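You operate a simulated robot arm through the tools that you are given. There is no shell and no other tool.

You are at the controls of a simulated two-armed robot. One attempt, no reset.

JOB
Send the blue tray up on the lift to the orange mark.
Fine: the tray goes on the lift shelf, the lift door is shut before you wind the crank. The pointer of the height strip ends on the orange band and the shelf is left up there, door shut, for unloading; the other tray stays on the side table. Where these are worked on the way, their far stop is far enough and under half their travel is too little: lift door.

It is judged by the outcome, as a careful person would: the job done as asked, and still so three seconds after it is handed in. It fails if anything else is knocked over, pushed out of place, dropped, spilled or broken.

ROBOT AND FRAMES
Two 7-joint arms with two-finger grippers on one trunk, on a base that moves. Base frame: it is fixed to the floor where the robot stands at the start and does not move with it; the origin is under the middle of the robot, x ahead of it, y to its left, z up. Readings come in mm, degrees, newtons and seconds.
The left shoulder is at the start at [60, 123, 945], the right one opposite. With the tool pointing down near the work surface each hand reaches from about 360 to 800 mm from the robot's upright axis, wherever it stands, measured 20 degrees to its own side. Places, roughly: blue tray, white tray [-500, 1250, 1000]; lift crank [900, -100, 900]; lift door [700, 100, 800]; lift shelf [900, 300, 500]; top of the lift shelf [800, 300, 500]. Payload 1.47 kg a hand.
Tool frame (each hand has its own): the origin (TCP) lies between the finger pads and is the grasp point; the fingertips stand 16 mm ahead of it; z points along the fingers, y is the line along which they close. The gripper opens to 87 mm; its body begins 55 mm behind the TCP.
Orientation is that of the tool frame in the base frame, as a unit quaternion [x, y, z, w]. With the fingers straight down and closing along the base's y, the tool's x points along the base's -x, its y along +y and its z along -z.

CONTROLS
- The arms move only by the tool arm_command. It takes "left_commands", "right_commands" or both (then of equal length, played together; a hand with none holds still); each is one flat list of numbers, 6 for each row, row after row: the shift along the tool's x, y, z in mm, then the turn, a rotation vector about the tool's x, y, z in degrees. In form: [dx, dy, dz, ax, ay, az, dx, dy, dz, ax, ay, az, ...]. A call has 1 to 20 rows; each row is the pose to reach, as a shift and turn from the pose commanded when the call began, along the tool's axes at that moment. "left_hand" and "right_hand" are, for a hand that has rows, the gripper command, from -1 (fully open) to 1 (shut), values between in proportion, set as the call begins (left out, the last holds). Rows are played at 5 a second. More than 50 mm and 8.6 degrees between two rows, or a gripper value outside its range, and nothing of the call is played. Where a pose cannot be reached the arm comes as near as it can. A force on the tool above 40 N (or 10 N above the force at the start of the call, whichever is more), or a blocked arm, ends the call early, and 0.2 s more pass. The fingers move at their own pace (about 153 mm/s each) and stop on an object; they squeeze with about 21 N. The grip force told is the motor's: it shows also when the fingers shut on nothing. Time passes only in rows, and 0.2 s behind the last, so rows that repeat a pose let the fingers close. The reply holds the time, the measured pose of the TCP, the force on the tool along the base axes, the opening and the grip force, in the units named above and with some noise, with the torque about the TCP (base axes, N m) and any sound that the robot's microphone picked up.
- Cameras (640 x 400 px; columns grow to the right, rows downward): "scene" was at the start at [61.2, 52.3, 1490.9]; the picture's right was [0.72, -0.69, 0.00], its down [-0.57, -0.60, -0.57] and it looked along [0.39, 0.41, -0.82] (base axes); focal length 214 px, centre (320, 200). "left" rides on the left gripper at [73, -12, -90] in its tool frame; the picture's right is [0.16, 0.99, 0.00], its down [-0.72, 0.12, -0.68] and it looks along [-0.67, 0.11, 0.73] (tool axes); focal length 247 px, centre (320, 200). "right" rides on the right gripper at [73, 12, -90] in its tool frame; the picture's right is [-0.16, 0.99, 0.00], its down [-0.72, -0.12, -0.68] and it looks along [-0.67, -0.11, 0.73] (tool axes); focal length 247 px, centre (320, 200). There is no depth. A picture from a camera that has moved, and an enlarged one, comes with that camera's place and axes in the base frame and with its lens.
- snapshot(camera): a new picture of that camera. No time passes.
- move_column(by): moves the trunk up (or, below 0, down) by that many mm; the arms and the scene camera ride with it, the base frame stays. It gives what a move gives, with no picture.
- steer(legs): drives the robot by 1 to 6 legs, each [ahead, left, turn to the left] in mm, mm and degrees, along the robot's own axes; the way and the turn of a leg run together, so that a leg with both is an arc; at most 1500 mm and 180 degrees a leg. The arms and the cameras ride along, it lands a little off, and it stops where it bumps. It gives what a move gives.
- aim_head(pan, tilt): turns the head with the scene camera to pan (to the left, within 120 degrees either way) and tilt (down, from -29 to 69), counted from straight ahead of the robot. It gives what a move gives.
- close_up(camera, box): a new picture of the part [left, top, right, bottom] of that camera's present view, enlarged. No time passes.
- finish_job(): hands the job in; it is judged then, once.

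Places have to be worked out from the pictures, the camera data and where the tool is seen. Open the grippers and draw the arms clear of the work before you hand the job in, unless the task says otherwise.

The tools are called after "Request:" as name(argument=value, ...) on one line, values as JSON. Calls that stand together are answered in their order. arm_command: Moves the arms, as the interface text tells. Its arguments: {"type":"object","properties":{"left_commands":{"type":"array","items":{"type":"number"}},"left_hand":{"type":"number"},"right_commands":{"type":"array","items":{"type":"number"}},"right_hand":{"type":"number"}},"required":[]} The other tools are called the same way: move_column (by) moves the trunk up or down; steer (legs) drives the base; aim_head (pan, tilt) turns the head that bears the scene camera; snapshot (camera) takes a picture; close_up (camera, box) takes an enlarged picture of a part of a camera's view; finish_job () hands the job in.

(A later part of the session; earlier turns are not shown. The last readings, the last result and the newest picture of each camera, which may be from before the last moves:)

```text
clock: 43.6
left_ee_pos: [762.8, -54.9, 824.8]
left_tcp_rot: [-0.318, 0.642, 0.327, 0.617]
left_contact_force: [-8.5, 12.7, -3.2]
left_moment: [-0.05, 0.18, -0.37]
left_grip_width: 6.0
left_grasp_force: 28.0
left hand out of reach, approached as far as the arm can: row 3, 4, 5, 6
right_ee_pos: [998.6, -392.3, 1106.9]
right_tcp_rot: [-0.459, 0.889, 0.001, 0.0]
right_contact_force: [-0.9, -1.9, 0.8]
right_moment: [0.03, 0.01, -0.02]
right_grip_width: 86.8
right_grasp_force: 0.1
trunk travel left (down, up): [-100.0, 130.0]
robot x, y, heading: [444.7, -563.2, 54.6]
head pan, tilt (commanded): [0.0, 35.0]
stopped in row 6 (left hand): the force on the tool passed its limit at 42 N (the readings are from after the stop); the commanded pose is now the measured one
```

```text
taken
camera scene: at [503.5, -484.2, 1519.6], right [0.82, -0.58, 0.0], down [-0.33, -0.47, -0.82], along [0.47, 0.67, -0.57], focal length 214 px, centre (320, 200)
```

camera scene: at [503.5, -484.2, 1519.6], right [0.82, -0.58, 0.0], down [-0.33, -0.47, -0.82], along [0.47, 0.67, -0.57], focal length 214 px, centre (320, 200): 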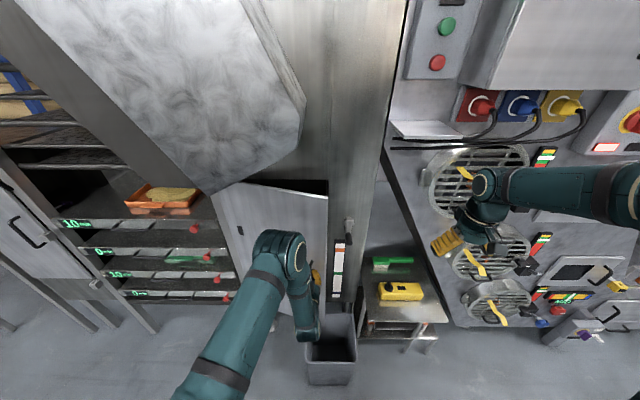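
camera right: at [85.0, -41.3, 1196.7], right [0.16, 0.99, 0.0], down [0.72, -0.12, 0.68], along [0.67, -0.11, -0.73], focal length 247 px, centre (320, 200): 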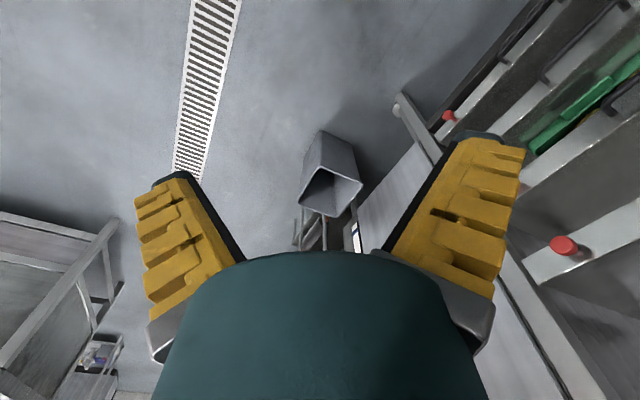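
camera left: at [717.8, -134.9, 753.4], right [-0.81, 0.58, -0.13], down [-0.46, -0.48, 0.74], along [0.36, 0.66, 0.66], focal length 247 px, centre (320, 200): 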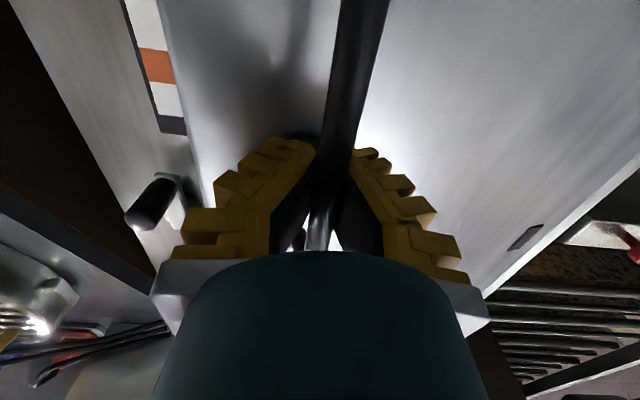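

The door is open about 18°, but this arm pose is at its limit close in. I instead swing the base about the hinge (a clockwise arc), keeping the hand fixed relative to the door: 10° first.

Request:
steer(legs=[[-62, 130, -10]])

Request:
snapshot(camera="scene")

Request:
snapshot(camera="left")

```text
clock: 45.4
left_ee_pos: [708.7, -80.9, 825.5]
left_tcp_rot: [-0.261, 0.667, 0.268, 0.645]
left_contact_force: [-1.9, 6.8, -3.3]
left_moment: [-0.02, -0.09, -0.15]
left_grip_width: 6.0
left_grasp_force: 28.7
right_ee_pos: [881.6, -451.9, 1106.9]
right_tcp_rot: [-0.379, 0.925, 0.001, 0.0]
right_contact_force: [-0.6, -0.5, 0.1]
right_moment: [0.01, -0.03, 0.01]
right_grip_width: 86.9
right_grasp_force: 0.0
trunk travel left (down, up): [-100.0, 130.0]
robot x, y, heading: [306.1, -529.6, 44.8]
head pan, tilt (commanded): [0.0, 35.0]
```

```text
taken
camera scene: at [377.0, -456.7, 1519.6], right [0.7, -0.71, 0.0], down [-0.41, -0.4, -0.82], along [0.58, 0.57, -0.57], focal length 214 px, centre (320, 200)
```

scene: 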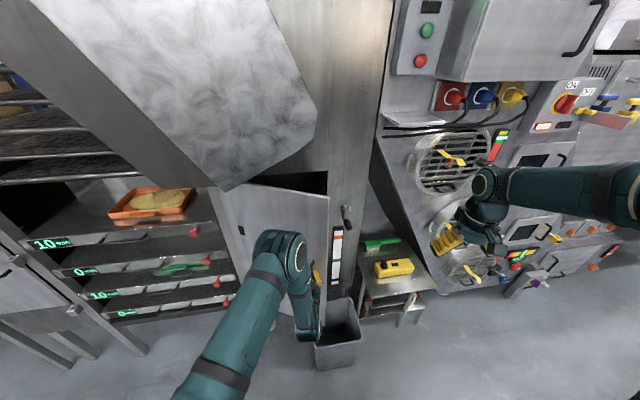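

```text
taken
camera left: at [651.1, -153.2, 754.0], right [-0.69, 0.71, -0.14], down [-0.55, -0.39, 0.74], along [0.48, 0.59, 0.66], focal length 247 px, centre (320, 200)
```

left: 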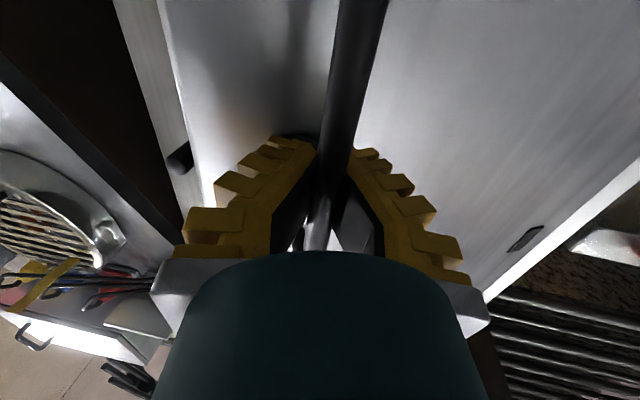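

That works well: the door is at about 28° with low forces. I continue another 20° of base arc.

Request:
steer(legs=[[-61, 131, -10], [-61, 131, -10]])

Request:
snapshot(camera="scene")

Request:
snapshot(camera="left")

```text
clock: 48.5
left_ee_pos: [594.6, -106.5, 825.7]
left_tcp_rot: [-0.144, 0.701, 0.151, 0.681]
left_contact_force: [-1.0, -2.4, 0.3]
left_moment: [-0.22, -0.07, 0.09]
left_grip_width: 0.1
left_grasp_force: 28.7
right_ee_pos: [634.8, -508.2, 1106.8]
right_tcp_rot: [-0.221, 0.975, 0.0, 0.0]
right_contact_force: [0.8, 0.2, 0.3]
right_moment: [0.02, -0.02, 0.0]
right_grip_width: 87.0
right_grasp_force: 0.0
trunk travel left (down, up): [-100.0, 130.0]
robot x, y, heading: [64.7, -392.1, 25.5]
head pan, tilt (commanded): [0.0, 35.0]
stopped in leg 2: the force on the tool passed its limit at 41 N (the readings are from after the stop); the commanded pose is now the measured one
```

```text
taken
camera scene: at [156.7, -346.4, 1519.6], right [0.43, -0.9, 0.0], down [-0.52, -0.25, -0.82], along [0.74, 0.35, -0.57], focal length 214 px, centre (320, 200)
```

scene: 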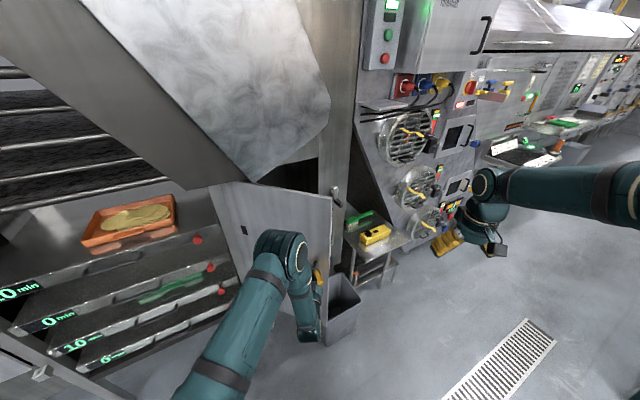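

```text
taken
camera left: at [515.5, -153.3, 754.4], right [-0.41, 0.9, -0.14], down [-0.65, -0.18, 0.74], along [0.64, 0.4, 0.65], focal length 247 px, centre (320, 200)
```

left: 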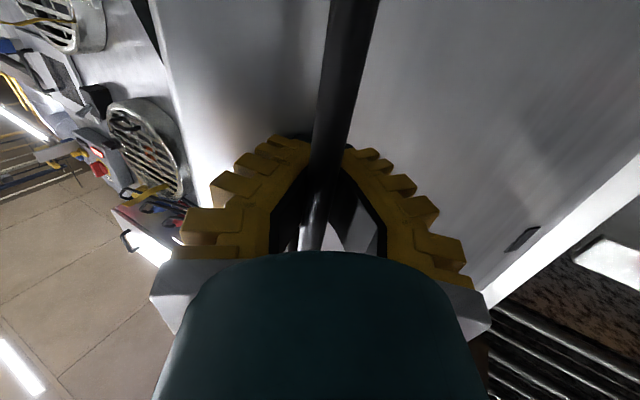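

The door is at roughly 47°; the grip pulled to its limit there. I open the gripper and back the base straight away 130 mm to free the handle.

Request:
arm_command(left_commands=[0, 0, 0, 0, 0, 0, 0, 0, 0, 0, 0, 0, 0, 0, 0, 0, 0, 0], left_hand=-1)

Request:
steer(legs=[[-140, 0, 0]])

Request:
snapshot(camera="scene")

Request:
snapshot(camera="left")

```text
clock: 49.3
left_ee_pos: [594.2, -105.7, 825.1]
left_tcp_rot: [-0.145, 0.701, 0.153, 0.681]
left_contact_force: [-0.2, 0.3, -0.3]
left_moment: [-0.03, -0.01, 0.0]
left_grip_width: 87.0
left_grasp_force: 0.1
right_ee_pos: [635.7, -506.0, 1106.7]
right_tcp_rot: [-0.222, 0.975, 0.001, 0.0]
right_contact_force: [0.2, -0.5, -0.1]
right_moment: [0.01, -0.02, 0.0]
right_grip_width: 86.9
right_grasp_force: 0.0
trunk travel left (down, up): [-100.0, 130.0]
robot x, y, heading: [68.4, -389.3, 25.8]
head pan, tilt (commanded): [0.0, 35.0]
```

```text
clock: 50.7
left_ee_pos: [467.9, -167.3, 825.6]
left_tcp_rot: [-0.144, 0.701, 0.152, 0.682]
left_contact_force: [-0.5, 0.3, 1.2]
left_moment: [0.02, 0.03, 0.01]
left_grip_width: 87.2
left_grasp_force: 0.1
right_ee_pos: [507.3, -567.3, 1107.3]
right_tcp_rot: [-0.221, 0.975, 0.001, 0.001]
right_contact_force: [-1.2, -0.1, 0.0]
right_moment: [0.04, -0.01, 0.0]
right_grip_width: 87.0
right_grasp_force: 0.1
trunk travel left (down, up): [-100.0, 130.0]
robot x, y, heading: [-56.3, -451.1, 25.8]
head pan, tilt (commanded): [0.0, 35.0]
```

```text
taken
camera scene: at [29.0, -407.6, 1519.7], right [0.43, -0.9, 0.0], down [-0.52, -0.25, -0.82], along [0.74, 0.35, -0.57], focal length 214 px, centre (320, 200)
```

scene: 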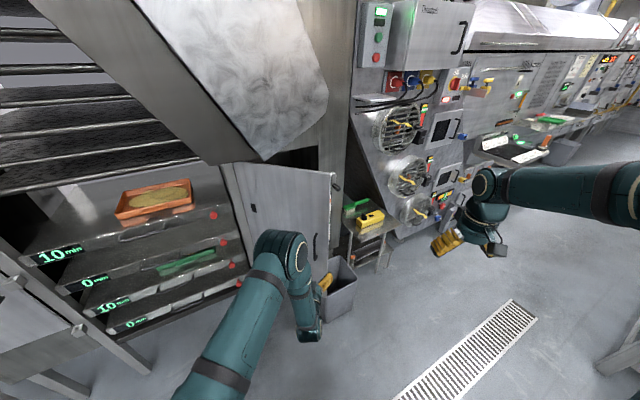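

```text
taken
camera left: at [388.7, -214.0, 754.9], right [-0.41, 0.9, -0.14], down [-0.65, -0.18, 0.74], along [0.64, 0.39, 0.66], focal length 247 px, centre (320, 200)
```

left: 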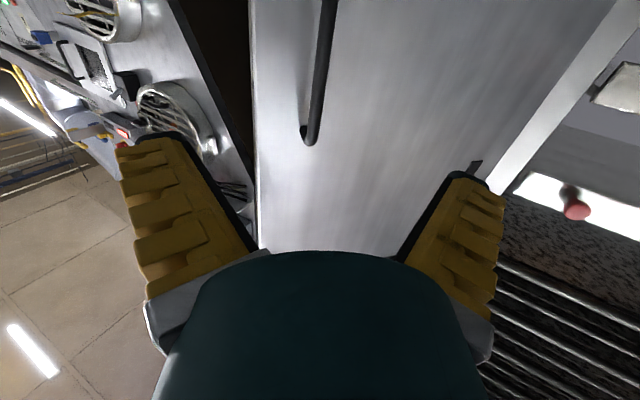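

The handle is free and the door stays at about 47°. I drive around to the right and square up so the left hand sits right of the door's free edge, at about r 690, n 166, and check.

Request:
steer(legs=[[212, -454, 0], [0, 0, 28.4]])

Request:
arm_command(left_commands=[0, 0, 0, 0, 0, 0, 0, 0, 0, 0, 0, 0, 0, 0, 0, 0, 0, 0], left_hand=1)

Request:
snapshot(camera="scene")

Request:
snapshot(camera="left")

```text
clock: 56.5
left_ee_pos: [652.2, -259.7, 824.8]
left_tcp_rot: [-0.312, 0.644, 0.314, 0.624]
left_contact_force: [-0.5, 0.7, -0.2]
left_moment: [-0.02, 0.05, 0.03]
left_grip_width: 86.9
left_grasp_force: 0.1
right_ee_pos: [879.8, -593.9, 1106.8]
right_tcp_rot: [-0.454, 0.891, 0.0, 0.0]
right_contact_force: [-0.8, -0.2, -1.0]
right_moment: [0.01, 0.02, -0.01]
right_grip_width: 87.1
right_grasp_force: 0.1
trunk travel left (down, up): [-100.0, 130.0]
robot x, y, heading: [325.6, -760.4, 54.0]
head pan, tilt (commanded): [0.0, 35.0]
```

```text
clock: 57.3
left_ee_pos: [652.8, -260.3, 824.8]
left_tcp_rot: [-0.313, 0.644, 0.315, 0.623]
left_contact_force: [0.5, -0.5, -0.6]
left_moment: [-0.01, 0.01, -0.02]
left_grip_width: 0.1
left_grasp_force: 21.0
right_ee_pos: [880.4, -592.9, 1107.2]
right_tcp_rot: [-0.454, 0.891, -0.001, 0.001]
right_contact_force: [-0.2, -0.7, 0.3]
right_moment: [0.01, -0.01, 0.01]
right_grip_width: 86.9
right_grasp_force: 0.0
trunk travel left (down, up): [-100.0, 130.0]
robot x, y, heading: [326.3, -761.6, 54.0]
head pan, tilt (commanded): [0.0, 35.0]
```

```text
taken
camera scene: at [383.2, -680.5, 1519.6], right [0.81, -0.59, 0.0], down [-0.34, -0.46, -0.82], along [0.48, 0.66, -0.57], focal length 214 px, centre (320, 200)
```

scene: 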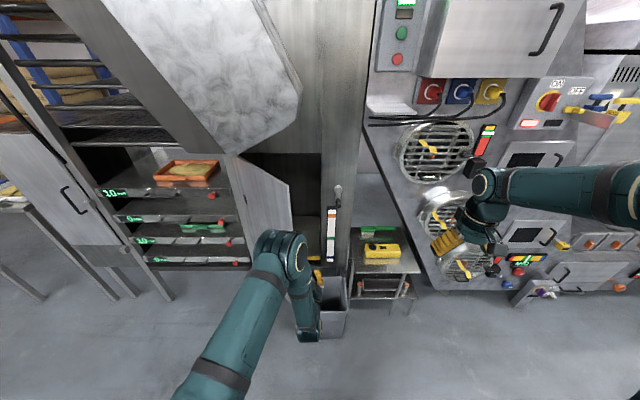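

```text
taken
camera left: at [606.0, -338.9, 754.3], right [-0.79, 0.6, -0.14], down [-0.48, -0.46, 0.74], along [0.38, 0.65, 0.65], focal length 247 px, centre (320, 200)
```

left: 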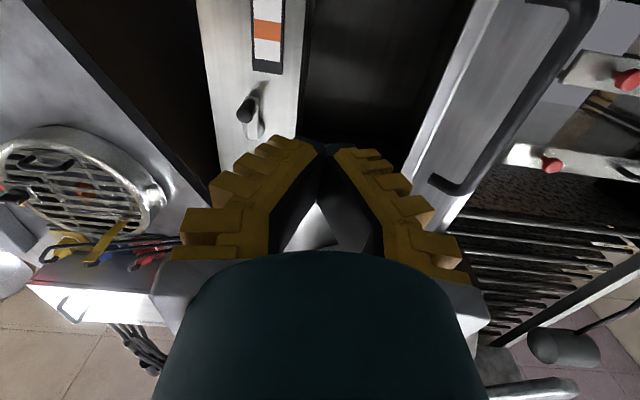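

The door stands at about 44° with its edge near (r 611, n 275), and the hand is right of it. I shift 50 mm right, go 210 mm ahead, then drive left to push the door from its inside.

Request:
steer(legs=[[0, -50, 0], [210, 0, 0], [0, 120, 0]])

Request:
snapshot(camera="scene")

Request:
snapshot(camera="left")

```text
clock: 60.4
left_ee_pos: [782.3, -97.5, 825.1]
left_tcp_rot: [-0.313, 0.644, 0.315, 0.623]
left_contact_force: [-0.4, -0.7, 0.4]
left_moment: [-0.01, 0.0, 0.0]
left_grip_width: 0.0
left_grasp_force: 20.8
right_ee_pos: [1008.5, -426.1, 1106.9]
right_tcp_rot: [-0.457, 0.889, 0.0, 0.001]
right_contact_force: [-1.4, 0.4, 0.0]
right_moment: [0.01, 0.0, -0.01]
right_grip_width: 86.8
right_grasp_force: 0.1
trunk travel left (down, up): [-100.0, 130.0]
robot x, y, heading: [455.3, -596.6, 54.6]
head pan, tilt (commanded): [0.0, 35.0]
stopped in leg 3: the robot was blocked; the commanded pose is now the measured one
```

```text
taken
camera scene: at [512.7, -517.2, 1519.7], right [0.81, -0.58, 0.0], down [-0.33, -0.47, -0.82], along [0.48, 0.67, -0.57], focal length 214 px, centre (320, 200)
```

scene: 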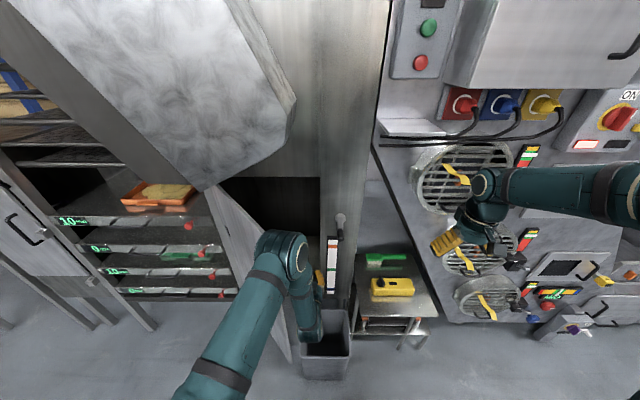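

```text
taken
camera left: at [735.8, -176.7, 754.6], right [-0.79, 0.6, -0.14], down [-0.48, -0.46, 0.74], along [0.38, 0.65, 0.65], focal length 247 px, centre (320, 200)
```

left: 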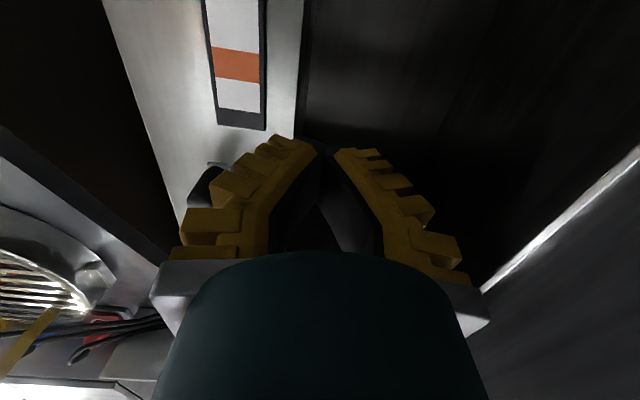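

The left forearm's elbow, not the hand, met the door's edge and blocked. I'll push the door with the right hand instead: first back away and retract the left arm to a compact fingers-down pose.

Request:
steer(legs=[[0, -60, 0], [-130, 0, 0]])

Request:
arm_command(left_commands=[-23, 6, -5, 0, 7.5, 0, -46, 12, -10, 0, 15, 0, -69, 18, -20, 0, 22.5, 0, -92, 24, -30, 0, 30, 0, -115, 30, -45, 0, 37.5, 0, -138, 36, -60, 0, 45, 0, -161, 42, -80, 0, 52.5, 0, -184, 48, -105, 0, 60, 0, -207, 54, -130, 0, 67.5, 0, -230, 60, -155, 0, 75, 0, -253, 66, -180, 0, 82.5, 0, -275, 72, -205, 0, 90, 0, -275, 72, -205, 0, 90, 0], left_hand=-1)

Request:
snapshot(camera="scene")

```text
clock: 62.5
left_ee_pos: [758.7, -236.3, 825.6]
left_tcp_rot: [-0.311, 0.645, 0.313, 0.624]
left_contact_force: [0.2, 0.0, -0.8]
left_moment: [-0.03, 0.09, 0.0]
left_grip_width: 0.0
left_grasp_force: 21.4
right_ee_pos: [983.5, -566.9, 1108.1]
right_tcp_rot: [-0.455, 0.891, 0.0, -0.001]
right_contact_force: [0.0, -0.4, 1.0]
right_moment: [0.01, -0.01, 0.0]
right_grip_width: 86.9
right_grasp_force: 0.1
trunk travel left (down, up): [-100.0, 130.0]
robot x, y, heading: [427.5, -733.7, 54.1]
head pan, tilt (commanded): [0.0, 35.0]
```

```text
clock: 65.2
left_ee_pos: [586.7, -353.4, 1108.4]
left_tcp_rot: [-0.441, 0.897, 0.001, -0.015]
left_contact_force: [0.9, 0.4, -1.1]
left_moment: [0.0, 0.02, 0.04]
left_grip_width: 87.0
left_grasp_force: 0.1
right_ee_pos: [984.6, -567.3, 1107.3]
right_tcp_rot: [-0.455, 0.891, -0.001, 0.0]
right_contact_force: [0.7, -0.3, -0.3]
right_moment: [0.01, 0.01, 0.01]
right_grip_width: 87.0
right_grasp_force: 0.1
trunk travel left (down, up): [-100.0, 130.0]
robot x, y, heading: [431.7, -731.9, 54.0]
head pan, tilt (commanded): [0.0, 35.0]
```

```text
taken
camera scene: at [488.3, -654.2, 1519.5], right [0.81, -0.59, 0.0], down [-0.34, -0.46, -0.82], along [0.48, 0.66, -0.57], focal length 214 px, centre (320, 200)
```

scene: 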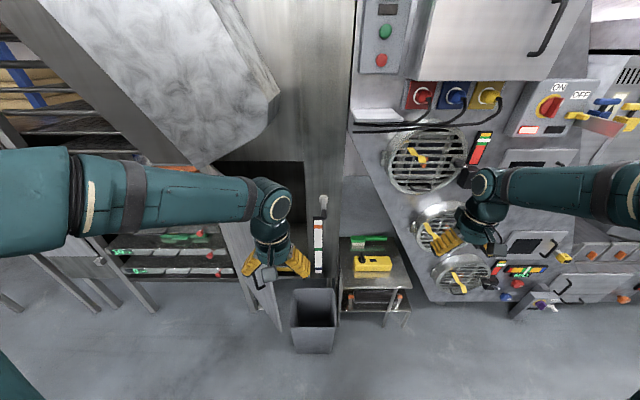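

The left arm is tucked. I drive left to r≈550 and bring the closed right hand, fingers down, to the inside of the door near (r 680, n 330, z 830).

Request:
steer(legs=[[0, 228, 0]])

Request:
arm_command(right_commands=[-21, 22, 28, 0, 0, 0, -42, 44, 55, 0, 0, 0, -63, 66, 83, 0, 0, 0, -84, 88, 111, 0, 0, 0, -105, 110, 139, 0, 0, 0, -127, 133, 166, 0, 0, 0, -148, 155, 194, 0, 0, 0, -169, 178, 222, 0, 0, 0, -190, 200, 250, 0, 0, 0, -211, 222, 277, 0, 0, 0], right_hand=1)

Request:
snapshot(camera="scene")

Request:
snapshot(camera="right")

```text
clock: 67.9
left_ee_pos: [397.0, -214.7, 1109.8]
left_tcp_rot: [-0.441, 0.897, 0.001, -0.014]
left_contact_force: [0.3, 0.2, 0.7]
left_moment: [0.03, 0.0, 0.0]
left_grip_width: 87.1
left_grasp_force: 0.0
right_ee_pos: [795.3, -429.5, 1105.4]
right_tcp_rot: [-0.454, 0.891, 0.0, 0.0]
right_contact_force: [-0.2, 0.1, -0.3]
right_moment: [0.0, -0.01, 0.0]
right_grip_width: 87.1
right_grasp_force: 0.1
trunk travel left (down, up): [-100.0, 130.0]
robot x, y, heading: [239.8, -594.4, 54.0]
head pan, tilt (commanded): [0.0, 35.0]
```

```text
clock: 70.1
left_ee_pos: [396.4, -214.3, 1109.2]
left_tcp_rot: [-0.441, 0.897, 0.001, -0.015]
left_contact_force: [0.1, 0.8, -0.4]
left_moment: [-0.05, 0.01, -0.01]
left_grip_width: 87.0
left_grasp_force: 0.0
right_ee_pos: [735.3, -126.2, 832.9]
right_tcp_rot: [-0.455, 0.89, 0.0, -0.001]
right_contact_force: [0.3, -0.5, -0.4]
right_moment: [0.01, 0.0, 0.03]
right_grip_width: 0.3
right_grasp_force: 20.8
trunk travel left (down, up): [-100.0, 130.0]
robot x, y, heading: [239.6, -599.8, 54.0]
head pan, tilt (commanded): [0.0, 35.0]
```

```text
taken
camera scene: at [298.5, -516.3, 1519.5], right [0.81, -0.59, 0.0], down [-0.34, -0.46, -0.82], along [0.48, 0.66, -0.57], focal length 214 px, centre (320, 200)
```

scene: 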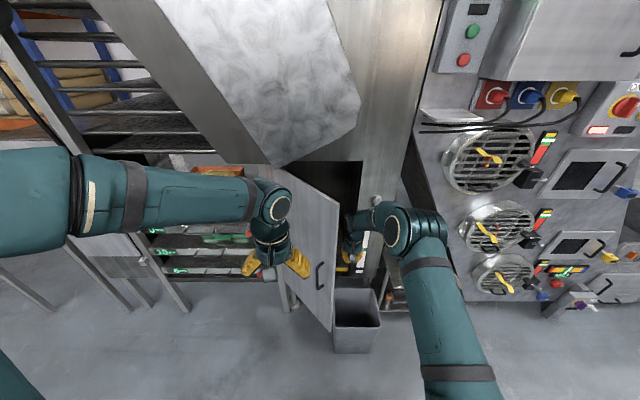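

```text
taken
camera right: at [682.9, -179.6, 923.4], right [-0.71, 0.71, 0.0], down [0.52, 0.52, 0.68], along [0.48, 0.48, -0.73], focal length 247 px, centre (320, 200)
```

right: 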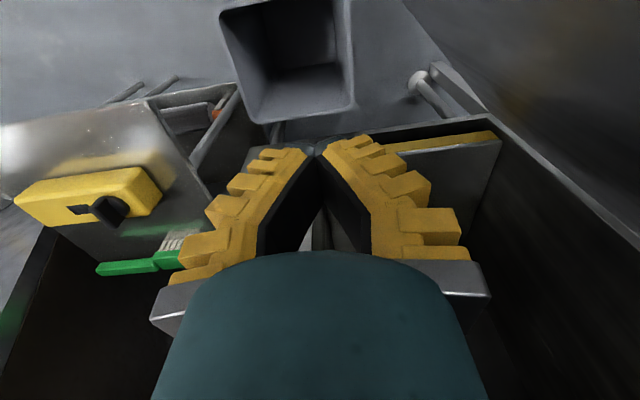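

The right hand is inside the door (r 670, n 328), and its camera shows the shelf with its yellow front edge. I sweep it left to push the door open.

Request:
arm_command(right_commands=[0, 24, 0, 0, 0, 0, 0, 48, 0, 0, 0, 0, 0, 72, 0, 0, 0, 0, 0, 96, 0, 0, 0, 0, 0, 120, 0, 0, 0, 0, 0, 144, 0, 0, 0, 0, 0, 168, 0, 0, 0, 0, 0, 192, 0, 0, 0, 0, 0, 216, 0, 0, 0, 0, 0, 240, 0, 0, 0, 0, 0, 264, 0, 0, 0, 0, 0, 288, 0, 0, 0, 0])

Request:
snapshot(camera="scene")

Request:
snapshot(camera="right")

```text
clock: 72.6
left_ee_pos: [389.9, -210.3, 1104.2]
left_tcp_rot: [-0.446, 0.895, 0.005, -0.025]
left_contact_force: [-16.4, 16.9, -5.3]
left_moment: [0.15, 0.24, 0.45]
left_grip_width: 69.1
left_grasp_force: 0.1
right_ee_pos: [521.0, 31.9, 832.4]
right_tcp_rot: [-0.452, 0.892, 0.002, 0.001]
right_contact_force: [-0.3, 0.1, -0.4]
right_moment: [0.03, 0.0, -0.01]
right_grip_width: 0.1
right_grasp_force: 21.1
trunk travel left (down, up): [-100.0, 130.0]
robot x, y, heading: [240.1, -592.3, 54.2]
head pan, tilt (commanded): [0.0, 35.0]
stopped in row 12 (left hand): the force on the tool passed its limit at 46 N (the readings are from after the stop); the commanded pose is now the measured one
```

```text
taken
camera scene: at [298.4, -516.7, 1519.6], right [0.81, -0.59, 0.0], down [-0.34, -0.46, -0.82], along [0.48, 0.66, -0.57], focal length 214 px, centre (320, 200)
```

scene: 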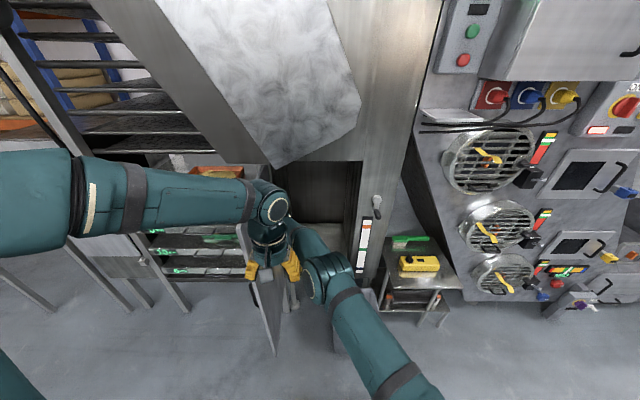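

```text
taken
camera right: at [468.1, -19.9, 921.1], right [-0.7, 0.71, 0.0], down [0.52, 0.51, 0.68], along [0.48, 0.48, -0.73], focal length 247 px, centre (320, 200)
```

right: 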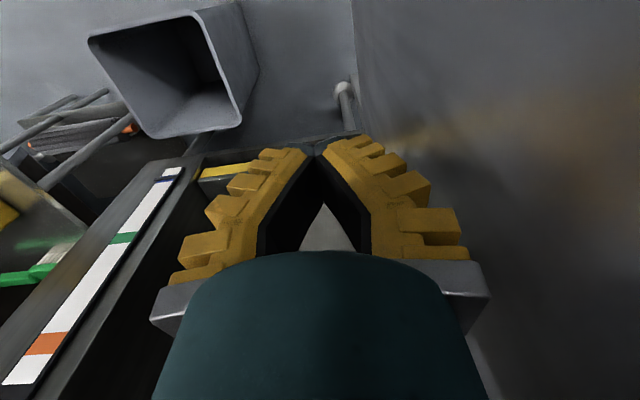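

The right arm touched the left gripper, so I move the left hand away to the left; the door already stands near 85°.

Request:
arm_command(left_commands=[5, 30, -10, 0, 0, 0, 10, 70, -20, 0, 0, 0, 16, 110, -30, 0, 0, 0, 22, 150, -40, 0, 0, 0, 30, 190, -40, 0, 0, 0, 40, 230, -40, 0, 0, 0])

Request:
snapshot(camera="scene")

Request:
snapshot(camera="left")

```text
clock: 74.0
left_ee_pos: [183.5, -103.3, 1157.1]
left_tcp_rot: [-0.443, 0.896, 0.004, -0.022]
left_contact_force: [0.5, 0.6, -0.1]
left_moment: [0.01, -0.02, -0.03]
left_grip_width: 87.0
left_grasp_force: 0.1
right_ee_pos: [518.8, 32.1, 830.9]
right_tcp_rot: [-0.452, 0.892, 0.001, 0.001]
right_contact_force: [0.2, 0.4, 1.4]
right_moment: [-0.02, -0.01, 0.01]
right_grip_width: 0.0
right_grasp_force: 20.8
trunk travel left (down, up): [-100.0, 130.0]
robot x, y, heading: [235.9, -595.4, 54.4]
head pan, tilt (commanded): [0.0, 35.0]
```

```text
taken
camera scene: at [297.9, -517.1, 1519.6], right [0.81, -0.59, 0.0], down [-0.34, -0.46, -0.82], along [0.48, 0.66, -0.57], focal length 214 px, centre (320, 200)
```

scene: 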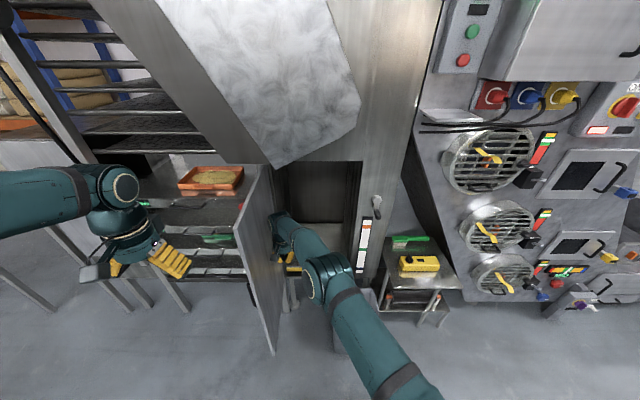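

```text
taken
camera left: at [152.9, -167.6, 1248.6], right [-0.88, 0.47, 0.03], down [0.38, 0.65, 0.66], along [0.29, 0.59, -0.75], focal length 247 px, centre (320, 200)
```

left: 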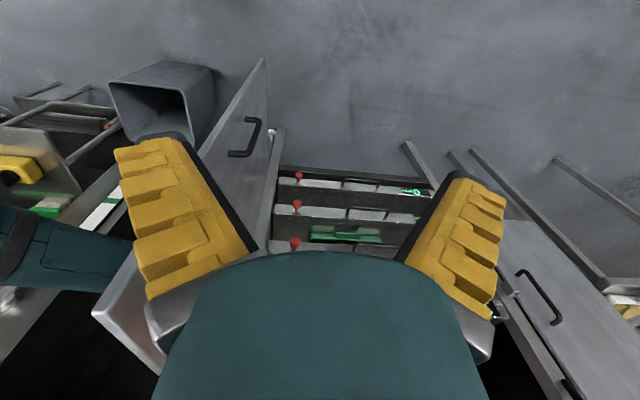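

The door is near 80–85°. I keep pushing it left with the right hand, drawing back slightly to stay in reach.

Request:
arm_command(right_commands=[6, 16, 0, 0, 0, 0, 12, 32, 0, 0, 0, 0, 18, 48, 0, 0, 0, 0, 24, 64, 0, 0, 0, 0, 30, 80, 0, 0, 0, 0, 36, 96, 0, 0, 0, 0, 42, 112, 0, 0, 0, 0, 48, 128, 0, 0, 0, 0, 52, 144, 0, 0, 0, 0])

Request:
snapshot(camera="scene")

Request:
snapshot(camera="left")

```text
clock: 76.0
left_ee_pos: [189.1, -104.3, 1158.6]
left_tcp_rot: [-0.443, 0.896, 0.005, -0.024]
left_contact_force: [0.0, 0.2, 0.3]
left_moment: [-0.03, 0.01, 0.02]
left_grip_width: 87.1
left_grasp_force: 0.0
right_ee_pos: [382.1, 43.7, 836.3]
right_tcp_rot: [-0.45, 0.893, 0.002, 0.002]
right_contact_force: [30.0, -11.2, 8.0]
right_moment: [0.75, 1.43, -0.82]
right_grip_width: 0.0
right_grasp_force: 20.9
right hand out of reach, approached as far as the arm can: row 4, 5, 6, 7, 8, 9
trunk travel left (down, up): [-100.0, 130.0]
robot x, y, heading: [236.2, -594.7, 54.1]
head pan, tilt (commanded): [0.0, 35.0]
```

```text
taken
camera scene: at [303.1, -519.2, 1519.6], right [0.81, -0.59, 0.0], down [-0.34, -0.46, -0.82], along [0.48, 0.66, -0.57], focal length 214 px, centre (320, 200)
```

scene: 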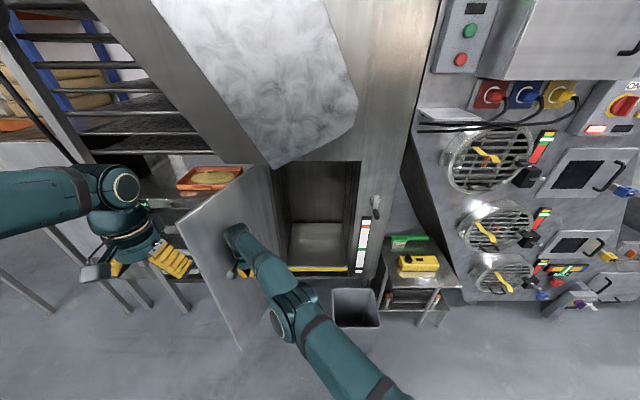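

```text
taken
camera left: at [158.7, -169.3, 1249.4], right [-0.88, 0.48, 0.04], down [0.38, 0.65, 0.66], along [0.29, 0.59, -0.75], focal length 247 px, centre (320, 200)
```

left: 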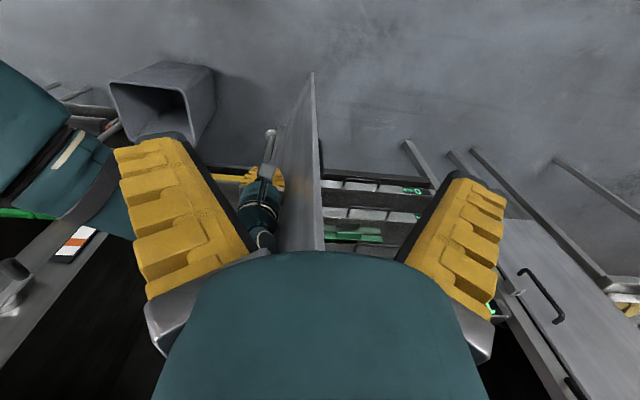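

The door is now open about 110° (edge near r 184, n 166) and the push force is 31 N, so it's likely at its stop. I zoom into the lift interior.

Request:
close_up(camera="scene", box=[230, 150, 410, 290])

Request:
arm_command(right_commands=[4, -30, 0, 0, 0, 0, 8, -60, 0, 0, 0, 0, 12, -100, 0, 0, 0, 0, 20, -140, 0, 0, 0, 0, 40, -180, 0, 0, 0, 0, 60, -220, 0, 0, 0, 0, 80, -260, 0, 0, 0, 0, 100, -300, 0, 0, 0, 0, 120, -340, 0, 0, 0, 0, 140, -380, 0, 0, 0, 0])

Request:
snapshot(camera="scene")

```text
2.86 times, centred on (320, 220) of scene
camera zoom: at [303.1, -519.2, 1519.6], right [0.81, -0.59, 0.0], down [-0.34, -0.46, -0.82], along [0.48, 0.66, -0.57], focal length 613 px, centre (320, 143)
```

zoom: 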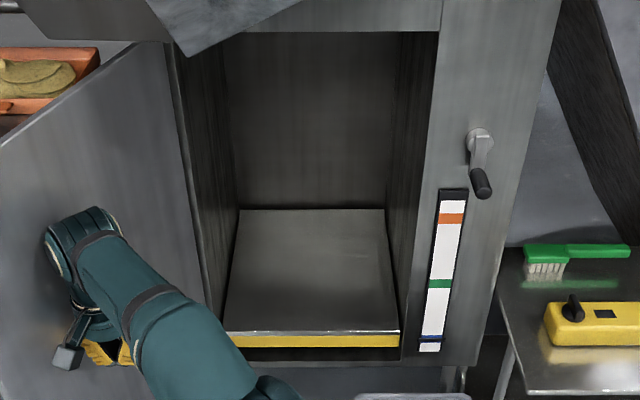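

```text
clock: 78.2
left_ee_pos: [185.8, -103.1, 1157.6]
left_tcp_rot: [-0.444, 0.896, 0.004, -0.024]
left_contact_force: [-0.3, -0.1, 0.3]
left_moment: [0.0, 0.07, -0.02]
left_grip_width: 87.2
left_grasp_force: 0.1
right_ee_pos: [718.5, -31.9, 777.5]
right_tcp_rot: [-0.453, 0.892, 0.002, -0.001]
right_contact_force: [-0.2, 0.4, -0.1]
right_moment: [0.0, 0.02, 0.01]
right_grip_width: 0.0
right_grasp_force: 20.9
right hand out of reach, approached as far as the arm can: row 1, 2, 3, 4, 5, 6, 7, 8, 9, 10
trunk travel left (down, up): [-100.0, 130.0]
robot x, y, heading: [239.3, -595.8, 54.1]
head pan, tilt (commanded): [0.0, 35.0]
```

```text
taken
camera scene: at [300.1, -517.5, 1519.5], right [0.81, -0.59, 0.0], down [-0.34, -0.46, -0.82], along [0.48, 0.66, -0.57], focal length 214 px, centre (320, 200)
```

scene: 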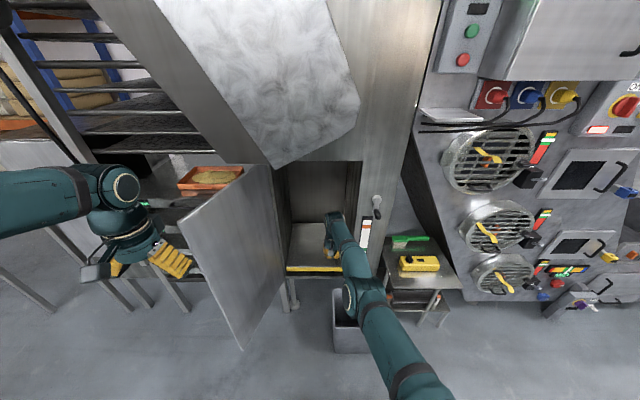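

The interior shelf spans about r 350–715, n 555–935 at z≈485. The right arm ended extended at (r 601, n 394, z 778); I retract it up and back in gentle steps.

Request:
arm_command(right_commands=[10, 0, -20, 0, 0, 0, 20, 0, -40, 0, 0, 0, 40, 0, -60, 0, 0, 0, 60, 0, -80, 0, 0, 0, 80, 0, -100, 0, 0, 0, 100, -10, -120, 0, 0, 0, 120, -20, -140, 0, 0, 0, 140, -40, -160, 0, 0, 0, 160, -60, -180, 0, 0, 0, 180, -80, -200, 0, 0, 0, 200, -100, -220, 0, 0, 0])

Request:
snapshot(camera="scene")

```text
clock: 80.6
left_ee_pos: [183.3, -103.5, 1156.5]
left_tcp_rot: [-0.444, 0.896, 0.004, -0.022]
left_contact_force: [-0.1, 0.4, -0.2]
left_moment: [-0.01, 0.03, -0.01]
left_grip_width: 86.9
left_grasp_force: 0.0
right_ee_pos: [785.0, -67.8, 1030.1]
right_tcp_rot: [-0.454, 0.891, 0.001, 0.0]
right_contact_force: [0.4, -0.6, 0.0]
right_moment: [0.01, 0.0, 0.04]
right_grip_width: 0.0
right_grasp_force: 21.5
right hand out of reach, approached as far as the arm can: row 1, 2, 3, 4, 5, 6, 7, 8, 9, 10, 11
trunk travel left (down, up): [-100.0, 130.0]
robot x, y, heading: [241.0, -598.2, 53.8]
head pan, tilt (commanded): [0.0, 35.0]
```

```text
taken
camera scene: at [298.0, -517.3, 1519.6], right [0.81, -0.59, 0.0], down [-0.34, -0.46, -0.82], along [0.48, 0.66, -0.57], focal length 214 px, centre (320, 200)
```

scene: 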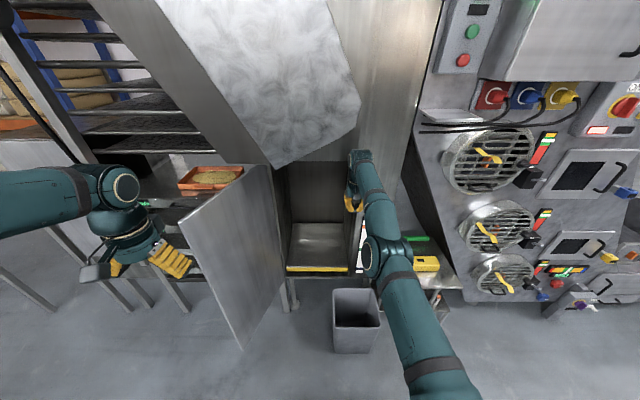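

The right hand rises but won't draw back in this configuration. I try moving it to the right and up, toward its earlier posture.

Request:
arm_command(right_commands=[15, -20, -5, 0, 0, 0, 30, -40, -10, 0, 0, 0, 45, -60, -15, 0, 0, 0, 60, -80, -20, 0, 0, 0, 75, -100, -25, 0, 0, 0, 90, -120, -30, 0, 0, 0])

Request:
snapshot(camera="scene")

```text
clock: 82.0
left_ee_pos: [184.0, -103.4, 1156.5]
left_tcp_rot: [-0.444, 0.896, 0.005, -0.023]
left_contact_force: [0.3, -0.1, 0.2]
left_moment: [0.0, -0.04, -0.01]
left_grip_width: 87.0
left_grasp_force: 0.1
right_ee_pos: [884.3, -156.6, 1079.6]
right_tcp_rot: [-0.453, 0.892, 0.001, -0.001]
right_contact_force: [1.0, 0.1, 0.2]
right_moment: [-0.01, -0.01, -0.01]
right_grip_width: 0.0
right_grasp_force: 21.2
right hand out of reach, approached as far as the arm can: row 1, 2, 3, 4, 5, 6
trunk travel left (down, up): [-100.0, 130.0]
robot x, y, heading: [241.0, -596.9, 54.1]
head pan, tilt (commanded): [0.0, 35.0]
```

```text
taken
camera scene: at [298.6, -517.1, 1519.6], right [0.81, -0.59, 0.0], down [-0.34, -0.46, -0.82], along [0.48, 0.66, -0.57], focal length 214 px, centre (320, 200)
```

scene: 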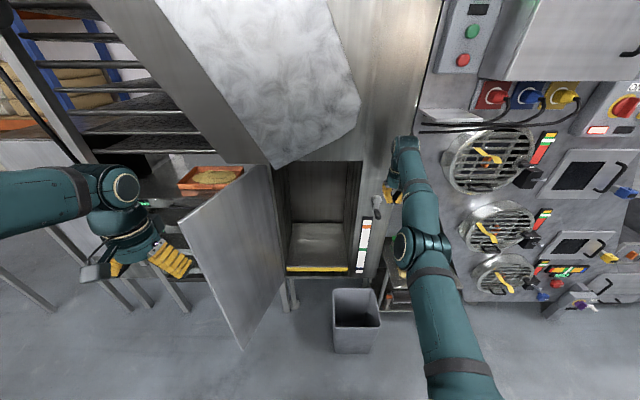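

The hand sits above the crank area at (r 809, n 390, z 1080). I back the base 220 mm for clearance, then retract the right arm further.

Request:
steer(legs=[[-220, 0, 0]])

Request:
arm_command(right_commands=[20, -20, 0, 0, 0, 0, 40, -40, 0, 0, 0, 0, 60, -60, 0, 0, 0, 0, 80, -80, 0, 0, 0, 0, 100, -100, 0, 0, 0, 0, 120, -100, 0, 0, 0, 0, 140, -100, 0, 0, 0, 0, 160, -100, 0, 0, 0, 0, 180, -100, 0, 0, 0, 0, 200, -100, 0, 0, 0, 0, 220, -100, 0, 0, 0, 0], right_hand=-1)

Request:
snapshot(camera="scene")

```text
clock: 83.7
left_ee_pos: [57.5, -281.1, 1157.2]
left_tcp_rot: [-0.441, 0.897, 0.004, -0.022]
left_contact_force: [-0.1, -0.3, 0.7]
left_moment: [0.04, -0.02, 0.02]
left_grip_width: 87.0
left_grasp_force: 0.1
right_ee_pos: [756.8, -337.3, 1081.8]
right_tcp_rot: [-0.45, 0.893, 0.001, 0.0]
right_contact_force: [-1.0, 0.4, 0.7]
right_moment: [-0.01, -0.06, 0.01]
right_grip_width: 0.0
right_grasp_force: 20.9
trunk travel left (down, up): [-100.0, 130.0]
robot x, y, heading: [112.8, -775.2, 53.6]
head pan, tilt (commanded): [0.0, 35.0]
```

```text
clock: 86.1
left_ee_pos: [58.8, -280.7, 1157.3]
left_tcp_rot: [-0.442, 0.897, 0.004, -0.023]
left_contact_force: [-0.2, -0.6, -0.5]
left_moment: [0.01, 0.04, 0.02]
left_grip_width: 87.4
left_grasp_force: 0.0
right_ee_pos: [847.8, -466.3, 1125.7]
right_tcp_rot: [-0.451, 0.892, 0.001, -0.001]
right_contact_force: [-1.1, -0.9, 0.2]
right_moment: [0.01, -0.03, -0.01]
right_grip_width: 87.0
right_grasp_force: 0.1
right hand out of reach, approached as far as the arm can: row 1, 2, 3, 4, 5, 6, 7, 8, 9, 10, 11
trunk travel left (down, up): [-100.0, 130.0]
robot x, y, heading: [109.3, -770.9, 53.8]
head pan, tilt (commanded): [0.0, 35.0]
```

```text
taken
camera scene: at [170.3, -694.1, 1519.6], right [0.81, -0.59, 0.0], down [-0.34, -0.46, -0.82], along [0.48, 0.66, -0.57], focal length 214 px, centre (320, 200)
```

scene: 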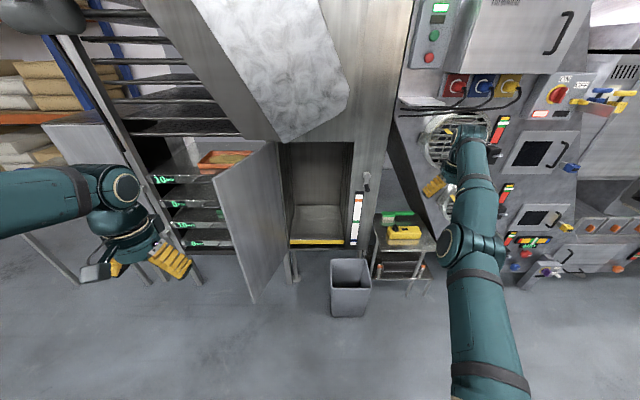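

The right arm seems fully stretched (a singular pose), so inward commands do nothing. I tilt the tool while lowering it to break out of that pose.

Request:
arm_command(right_commands=[0, 0, 15, 0, -8, 0, 10, 0, 40, 0, -16, 0, 20, 0, 70, 0, -24, 0, 30, 0, 100, 0, -32, 0, 40, 0, 130, 0, -40, 0])

Request:
snapshot(camera="scene")

```text
clock: 87.3
left_ee_pos: [59.8, -279.9, 1156.8]
left_tcp_rot: [-0.441, 0.897, 0.004, -0.024]
left_contact_force: [0.4, -0.5, 0.0]
left_moment: [0.0, 0.02, 0.01]
left_grip_width: 87.0
left_grasp_force: 0.0
right_ee_pos: [984.6, -410.4, 1020.6]
right_tcp_rot: [-0.422, 0.839, 0.156, 0.305]
right_contact_force: [0.0, 1.1, -0.1]
right_moment: [0.0, 0.03, 0.0]
right_grip_width: 87.3
right_grasp_force: 0.1
right hand out of reach, approached as far as the arm can: row 1, 2, 3, 4, 5
trunk travel left (down, up): [-100.0, 130.0]
robot x, y, heading: [111.9, -775.2, 53.8]
head pan, tilt (commanded): [0.0, 35.0]
```

```text
taken
camera scene: at [171.4, -693.8, 1519.5], right [0.81, -0.59, 0.0], down [-0.34, -0.46, -0.82], along [0.48, 0.66, -0.57], focal length 214 px, centre (320, 200)
```

scene: 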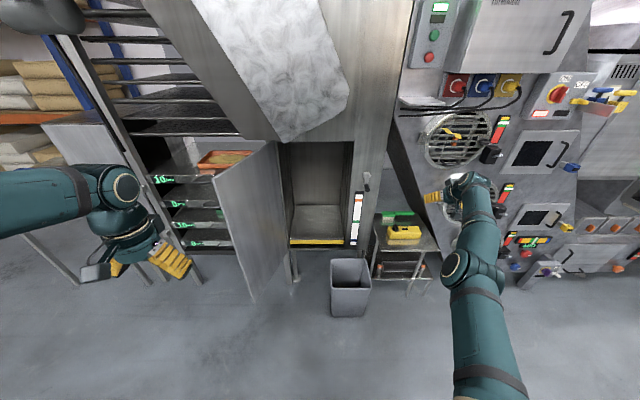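

Still stretched. I tilt the tool the other way (fingers toward the robot), which should bend the elbow, while drawing inward.

Request:
arm_command(right_commands=[0, 0, -5, 0, 8, 0, 0, 0, -15, 0, 16, 0, 0, 0, -30, 0, 24, 0, 0, 0, -50, 0, 32, 0, 0, 0, -75, 0, 40, 0, 0, 0, -100, 0, 48, 0, 0, 0, -130, 0, 56, 0, 0, 0, -160, 0, 64, 0, 0, 0, -200, 0, 72, 0])

Request:
snapshot(camera="scene")

```text
clock: 89.3
left_ee_pos: [56.2, -277.6, 1156.1]
left_tcp_rot: [-0.443, 0.896, 0.003, -0.023]
left_contact_force: [-0.1, -0.3, -0.8]
left_moment: [-0.02, -0.02, 0.01]
left_grip_width: 87.0
left_grasp_force: 0.1
right_ee_pos: [806.4, -557.2, 1100.7]
right_tcp_rot: [-0.435, 0.861, -0.118, -0.235]
right_contact_force: [-0.5, 0.4, 0.9]
right_moment: [0.01, -0.05, 0.01]
right_grip_width: 87.1
right_grasp_force: 0.1
right hand out of reach, approached as far as the arm can: row 1, 2, 3, 4, 5, 6, 7, 8, 9
trunk travel left (down, up): [-100.0, 130.0]
robot x, y, heading: [110.1, -773.6, 53.9]
head pan, tilt (commanded): [0.0, 35.0]
```

```text
taken
camera scene: at [167.5, -693.0, 1519.6], right [0.81, -0.59, 0.0], down [-0.34, -0.46, -0.82], along [0.49, 0.66, -0.57], focal length 214 px, centre (320, 200)
```

scene: 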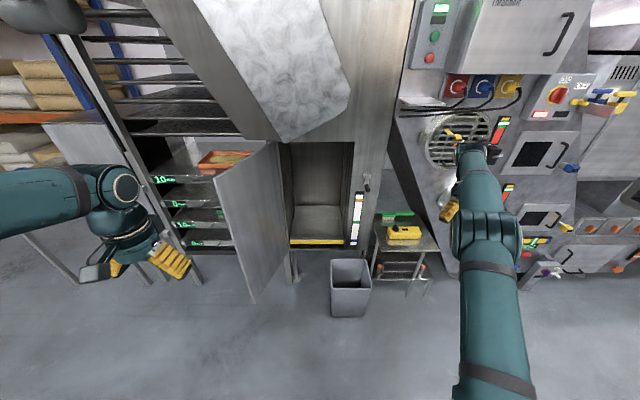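

The tool orientation follows but the arm stays stretched. I now command a purely radial move from the wrist straight toward the shoulder in larger steps.

Request:
arm_command(right_commands=[21, 18, 35, 0, 0, 0, 43, 36, 70, 0, 0, 0, 64, 54, 105, 0, 0, 0, 86, 72, 140, 0, 0, 0, 107, 90, 175, 0, 0, 0, 128, 108, 210, 0, 0, 0, 128, 108, 210, 0, 0, 0, 128, 108, 210, 0, 0, 0])

Request:
snapshot(camera="scene")

```text
clock: 91.1
left_ee_pos: [60.0, -280.2, 1156.7]
left_tcp_rot: [-0.441, 0.897, 0.004, -0.023]
left_contact_force: [-0.5, -0.1, -0.4]
left_moment: [-0.02, 0.01, -0.04]
left_grip_width: 86.7
left_grasp_force: 0.1
right_ee_pos: [591.3, -679.4, 982.5]
right_tcp_rot: [-0.433, 0.858, -0.123, -0.248]
right_contact_force: [-0.7, 0.0, -0.3]
right_moment: [0.01, 0.02, 0.0]
right_grip_width: 86.7
right_grasp_force: 0.1
trunk travel left (down, up): [-100.0, 130.0]
robot x, y, heading: [114.5, -767.4, 53.7]
head pan, tilt (commanded): [0.0, 35.0]
```

```text
taken
camera scene: at [170.0, -694.2, 1519.6], right [0.81, -0.59, 0.0], down [-0.34, -0.46, -0.82], along [0.48, 0.66, -0.57], focal length 214 px, centre (320, 200)
```

scene: 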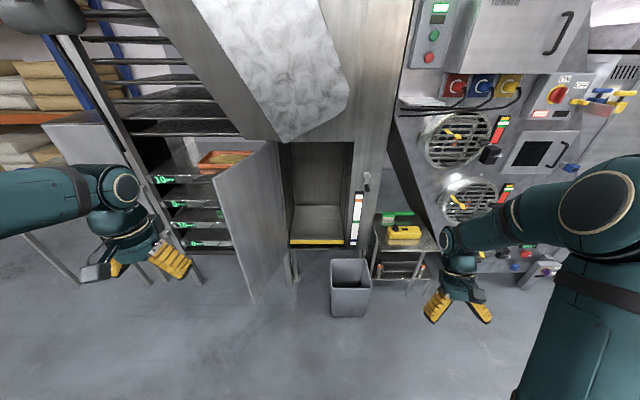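

The elbow is bent again and the arm is free. I level the right tool back to fingers-down and move on.

Request:
arm_command(right_commands=[-20, 0, -20, 0, -7.5, 0, -40, 0, -40, 0, -15, 0, -60, 0, -60, 0, -22.5, 0, -80, 0, -80, 0, -29, 0, -80, 0, -80, 0, -29, 0])

Request:
aim_head(pan=60, tilt=25)

Request:
snapshot(camera="scene")

```text
clock: 92.3
left_ee_pos: [58.8, -279.1, 1156.5]
left_tcp_rot: [-0.441, 0.897, 0.005, -0.022]
left_contact_force: [0.2, 0.6, 1.1]
left_moment: [-0.02, -0.01, -0.02]
left_grip_width: 86.8
left_grasp_force: 0.0
right_ee_pos: [656.9, -591.0, 1010.7]
right_tcp_rot: [-0.45, 0.893, -0.01, -0.023]
right_contact_force: [0.5, 0.5, 0.1]
right_moment: [0.02, -0.01, -0.01]
right_grip_width: 86.9
right_grasp_force: 0.0
trunk travel left (down, up): [-100.0, 130.0]
robot x, y, heading: [112.3, -771.4, 53.8]
head pan, tilt (commanded): [0.0, 35.0]
```

```text
clock: 93.6
left_ee_pos: [58.3, -279.7, 1156.9]
left_tcp_rot: [-0.442, 0.897, 0.003, -0.023]
left_contact_force: [0.5, -0.6, 1.0]
left_moment: [0.0, -0.01, -0.02]
left_grip_width: 87.1
left_grasp_force: 0.0
right_ee_pos: [657.7, -590.3, 1011.3]
right_tcp_rot: [-0.45, 0.893, -0.011, -0.024]
right_contact_force: [0.3, -0.1, 0.1]
right_moment: [0.0, -0.03, -0.02]
right_grip_width: 87.1
right_grasp_force: 0.1
trunk travel left (down, up): [-100.0, 130.0]
robot x, y, heading: [108.6, -778.7, 53.7]
head pan, tilt (commanded): [60.0, 25.0]
```

```text
taken
camera scene: at [81.0, -680.7, 1535.3], right [0.92, 0.4, 0.0], down [0.17, -0.39, -0.91], along [-0.36, 0.83, -0.42], focal length 214 px, centre (320, 200)
```

scene: 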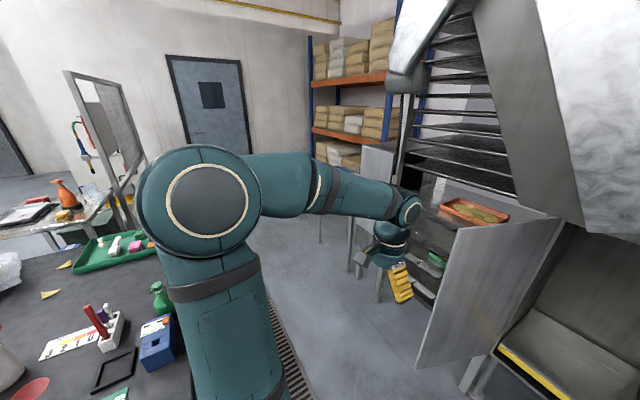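

I tuck the right hand back, then drive: forward to n≈-340, left past the open door's edge (n≈166) with the black table (n≈-690) behind.

Request:
arm_command(right_commands=[25, 0, -10, 0, 0, 0, 50, 0, -20, 0, 0, 0, 75, 0, -30, 0, 0, 0, 100, 0, -40, 0, 0, 0])

Request:
steer(legs=[[225, 0, 0.4], [0, 380, 0]])

Request:
aim_head(pan=90, tilt=40)

Request:
snapshot(camera="scene")

```text
clock: 94.6
left_ee_pos: [57.4, -280.5, 1157.5]
left_tcp_rot: [-0.441, 0.897, 0.004, -0.023]
left_contact_force: [-0.7, -0.1, -0.6]
left_moment: [0.0, -0.01, 0.03]
left_grip_width: 87.0
left_grasp_force: 0.1
right_ee_pos: [598.7, -669.0, 1055.1]
right_tcp_rot: [-0.449, 0.893, -0.011, -0.024]
right_contact_force: [0.9, 0.2, 0.0]
right_moment: [0.04, 0.03, 0.01]
right_grip_width: 87.2
right_grasp_force: 0.1
trunk travel left (down, up): [-100.0, 130.0]
robot x, y, heading: [110.0, -771.8, 53.7]
head pan, tilt (commanded): [60.0, 25.0]
```

```text
clock: 99.9
left_ee_pos: [-126.8, 125.0, 1156.1]
left_tcp_rot: [-0.449, 0.893, 0.003, -0.023]
left_contact_force: [-0.5, 0.0, -0.3]
left_moment: [0.01, 0.04, -0.05]
left_grip_width: 86.7
left_grasp_force: 0.0
right_ee_pos: [419.8, -252.5, 1054.3]
right_tcp_rot: [-0.458, 0.889, -0.012, -0.024]
right_contact_force: [0.1, 1.2, -0.2]
right_moment: [-0.03, -0.01, 0.01]
right_grip_width: 87.2
right_grasp_force: 0.0
trunk travel left (down, up): [-100.0, 130.0]
robot x, y, heading: [-65.1, -370.2, 54.7]
head pan, tilt (commanded): [60.0, 25.0]
```

```text
clock: 100.8
left_ee_pos: [-128.8, 126.0, 1157.0]
left_tcp_rot: [-0.449, 0.893, 0.003, -0.024]
left_contact_force: [-0.2, -1.2, 1.3]
left_moment: [0.02, -0.01, -0.02]
left_grip_width: 87.1
left_grasp_force: 0.1
right_ee_pos: [419.0, -252.5, 1054.3]
right_tcp_rot: [-0.458, 0.888, -0.012, -0.023]
right_contact_force: [0.0, -0.4, 0.7]
right_moment: [0.01, 0.05, 0.0]
right_grip_width: 87.1
right_grasp_force: 0.0
trunk travel left (down, up): [-100.0, 130.0]
robot x, y, heading: [-67.1, -362.9, 54.6]
head pan, tilt (commanded): [90.0, 40.0]
```

```text
taken
camera scene: at [-129.4, -308.8, 1512.1], right [0.58, 0.82, 0.0], down [0.52, -0.37, -0.77], along [-0.63, 0.44, -0.64], focal length 214 px, centre (320, 200)
```

scene: 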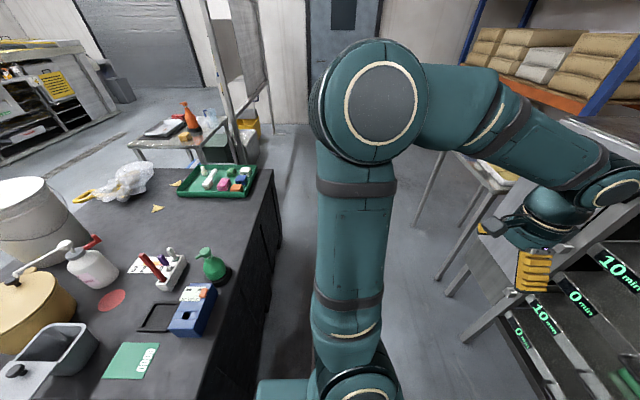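

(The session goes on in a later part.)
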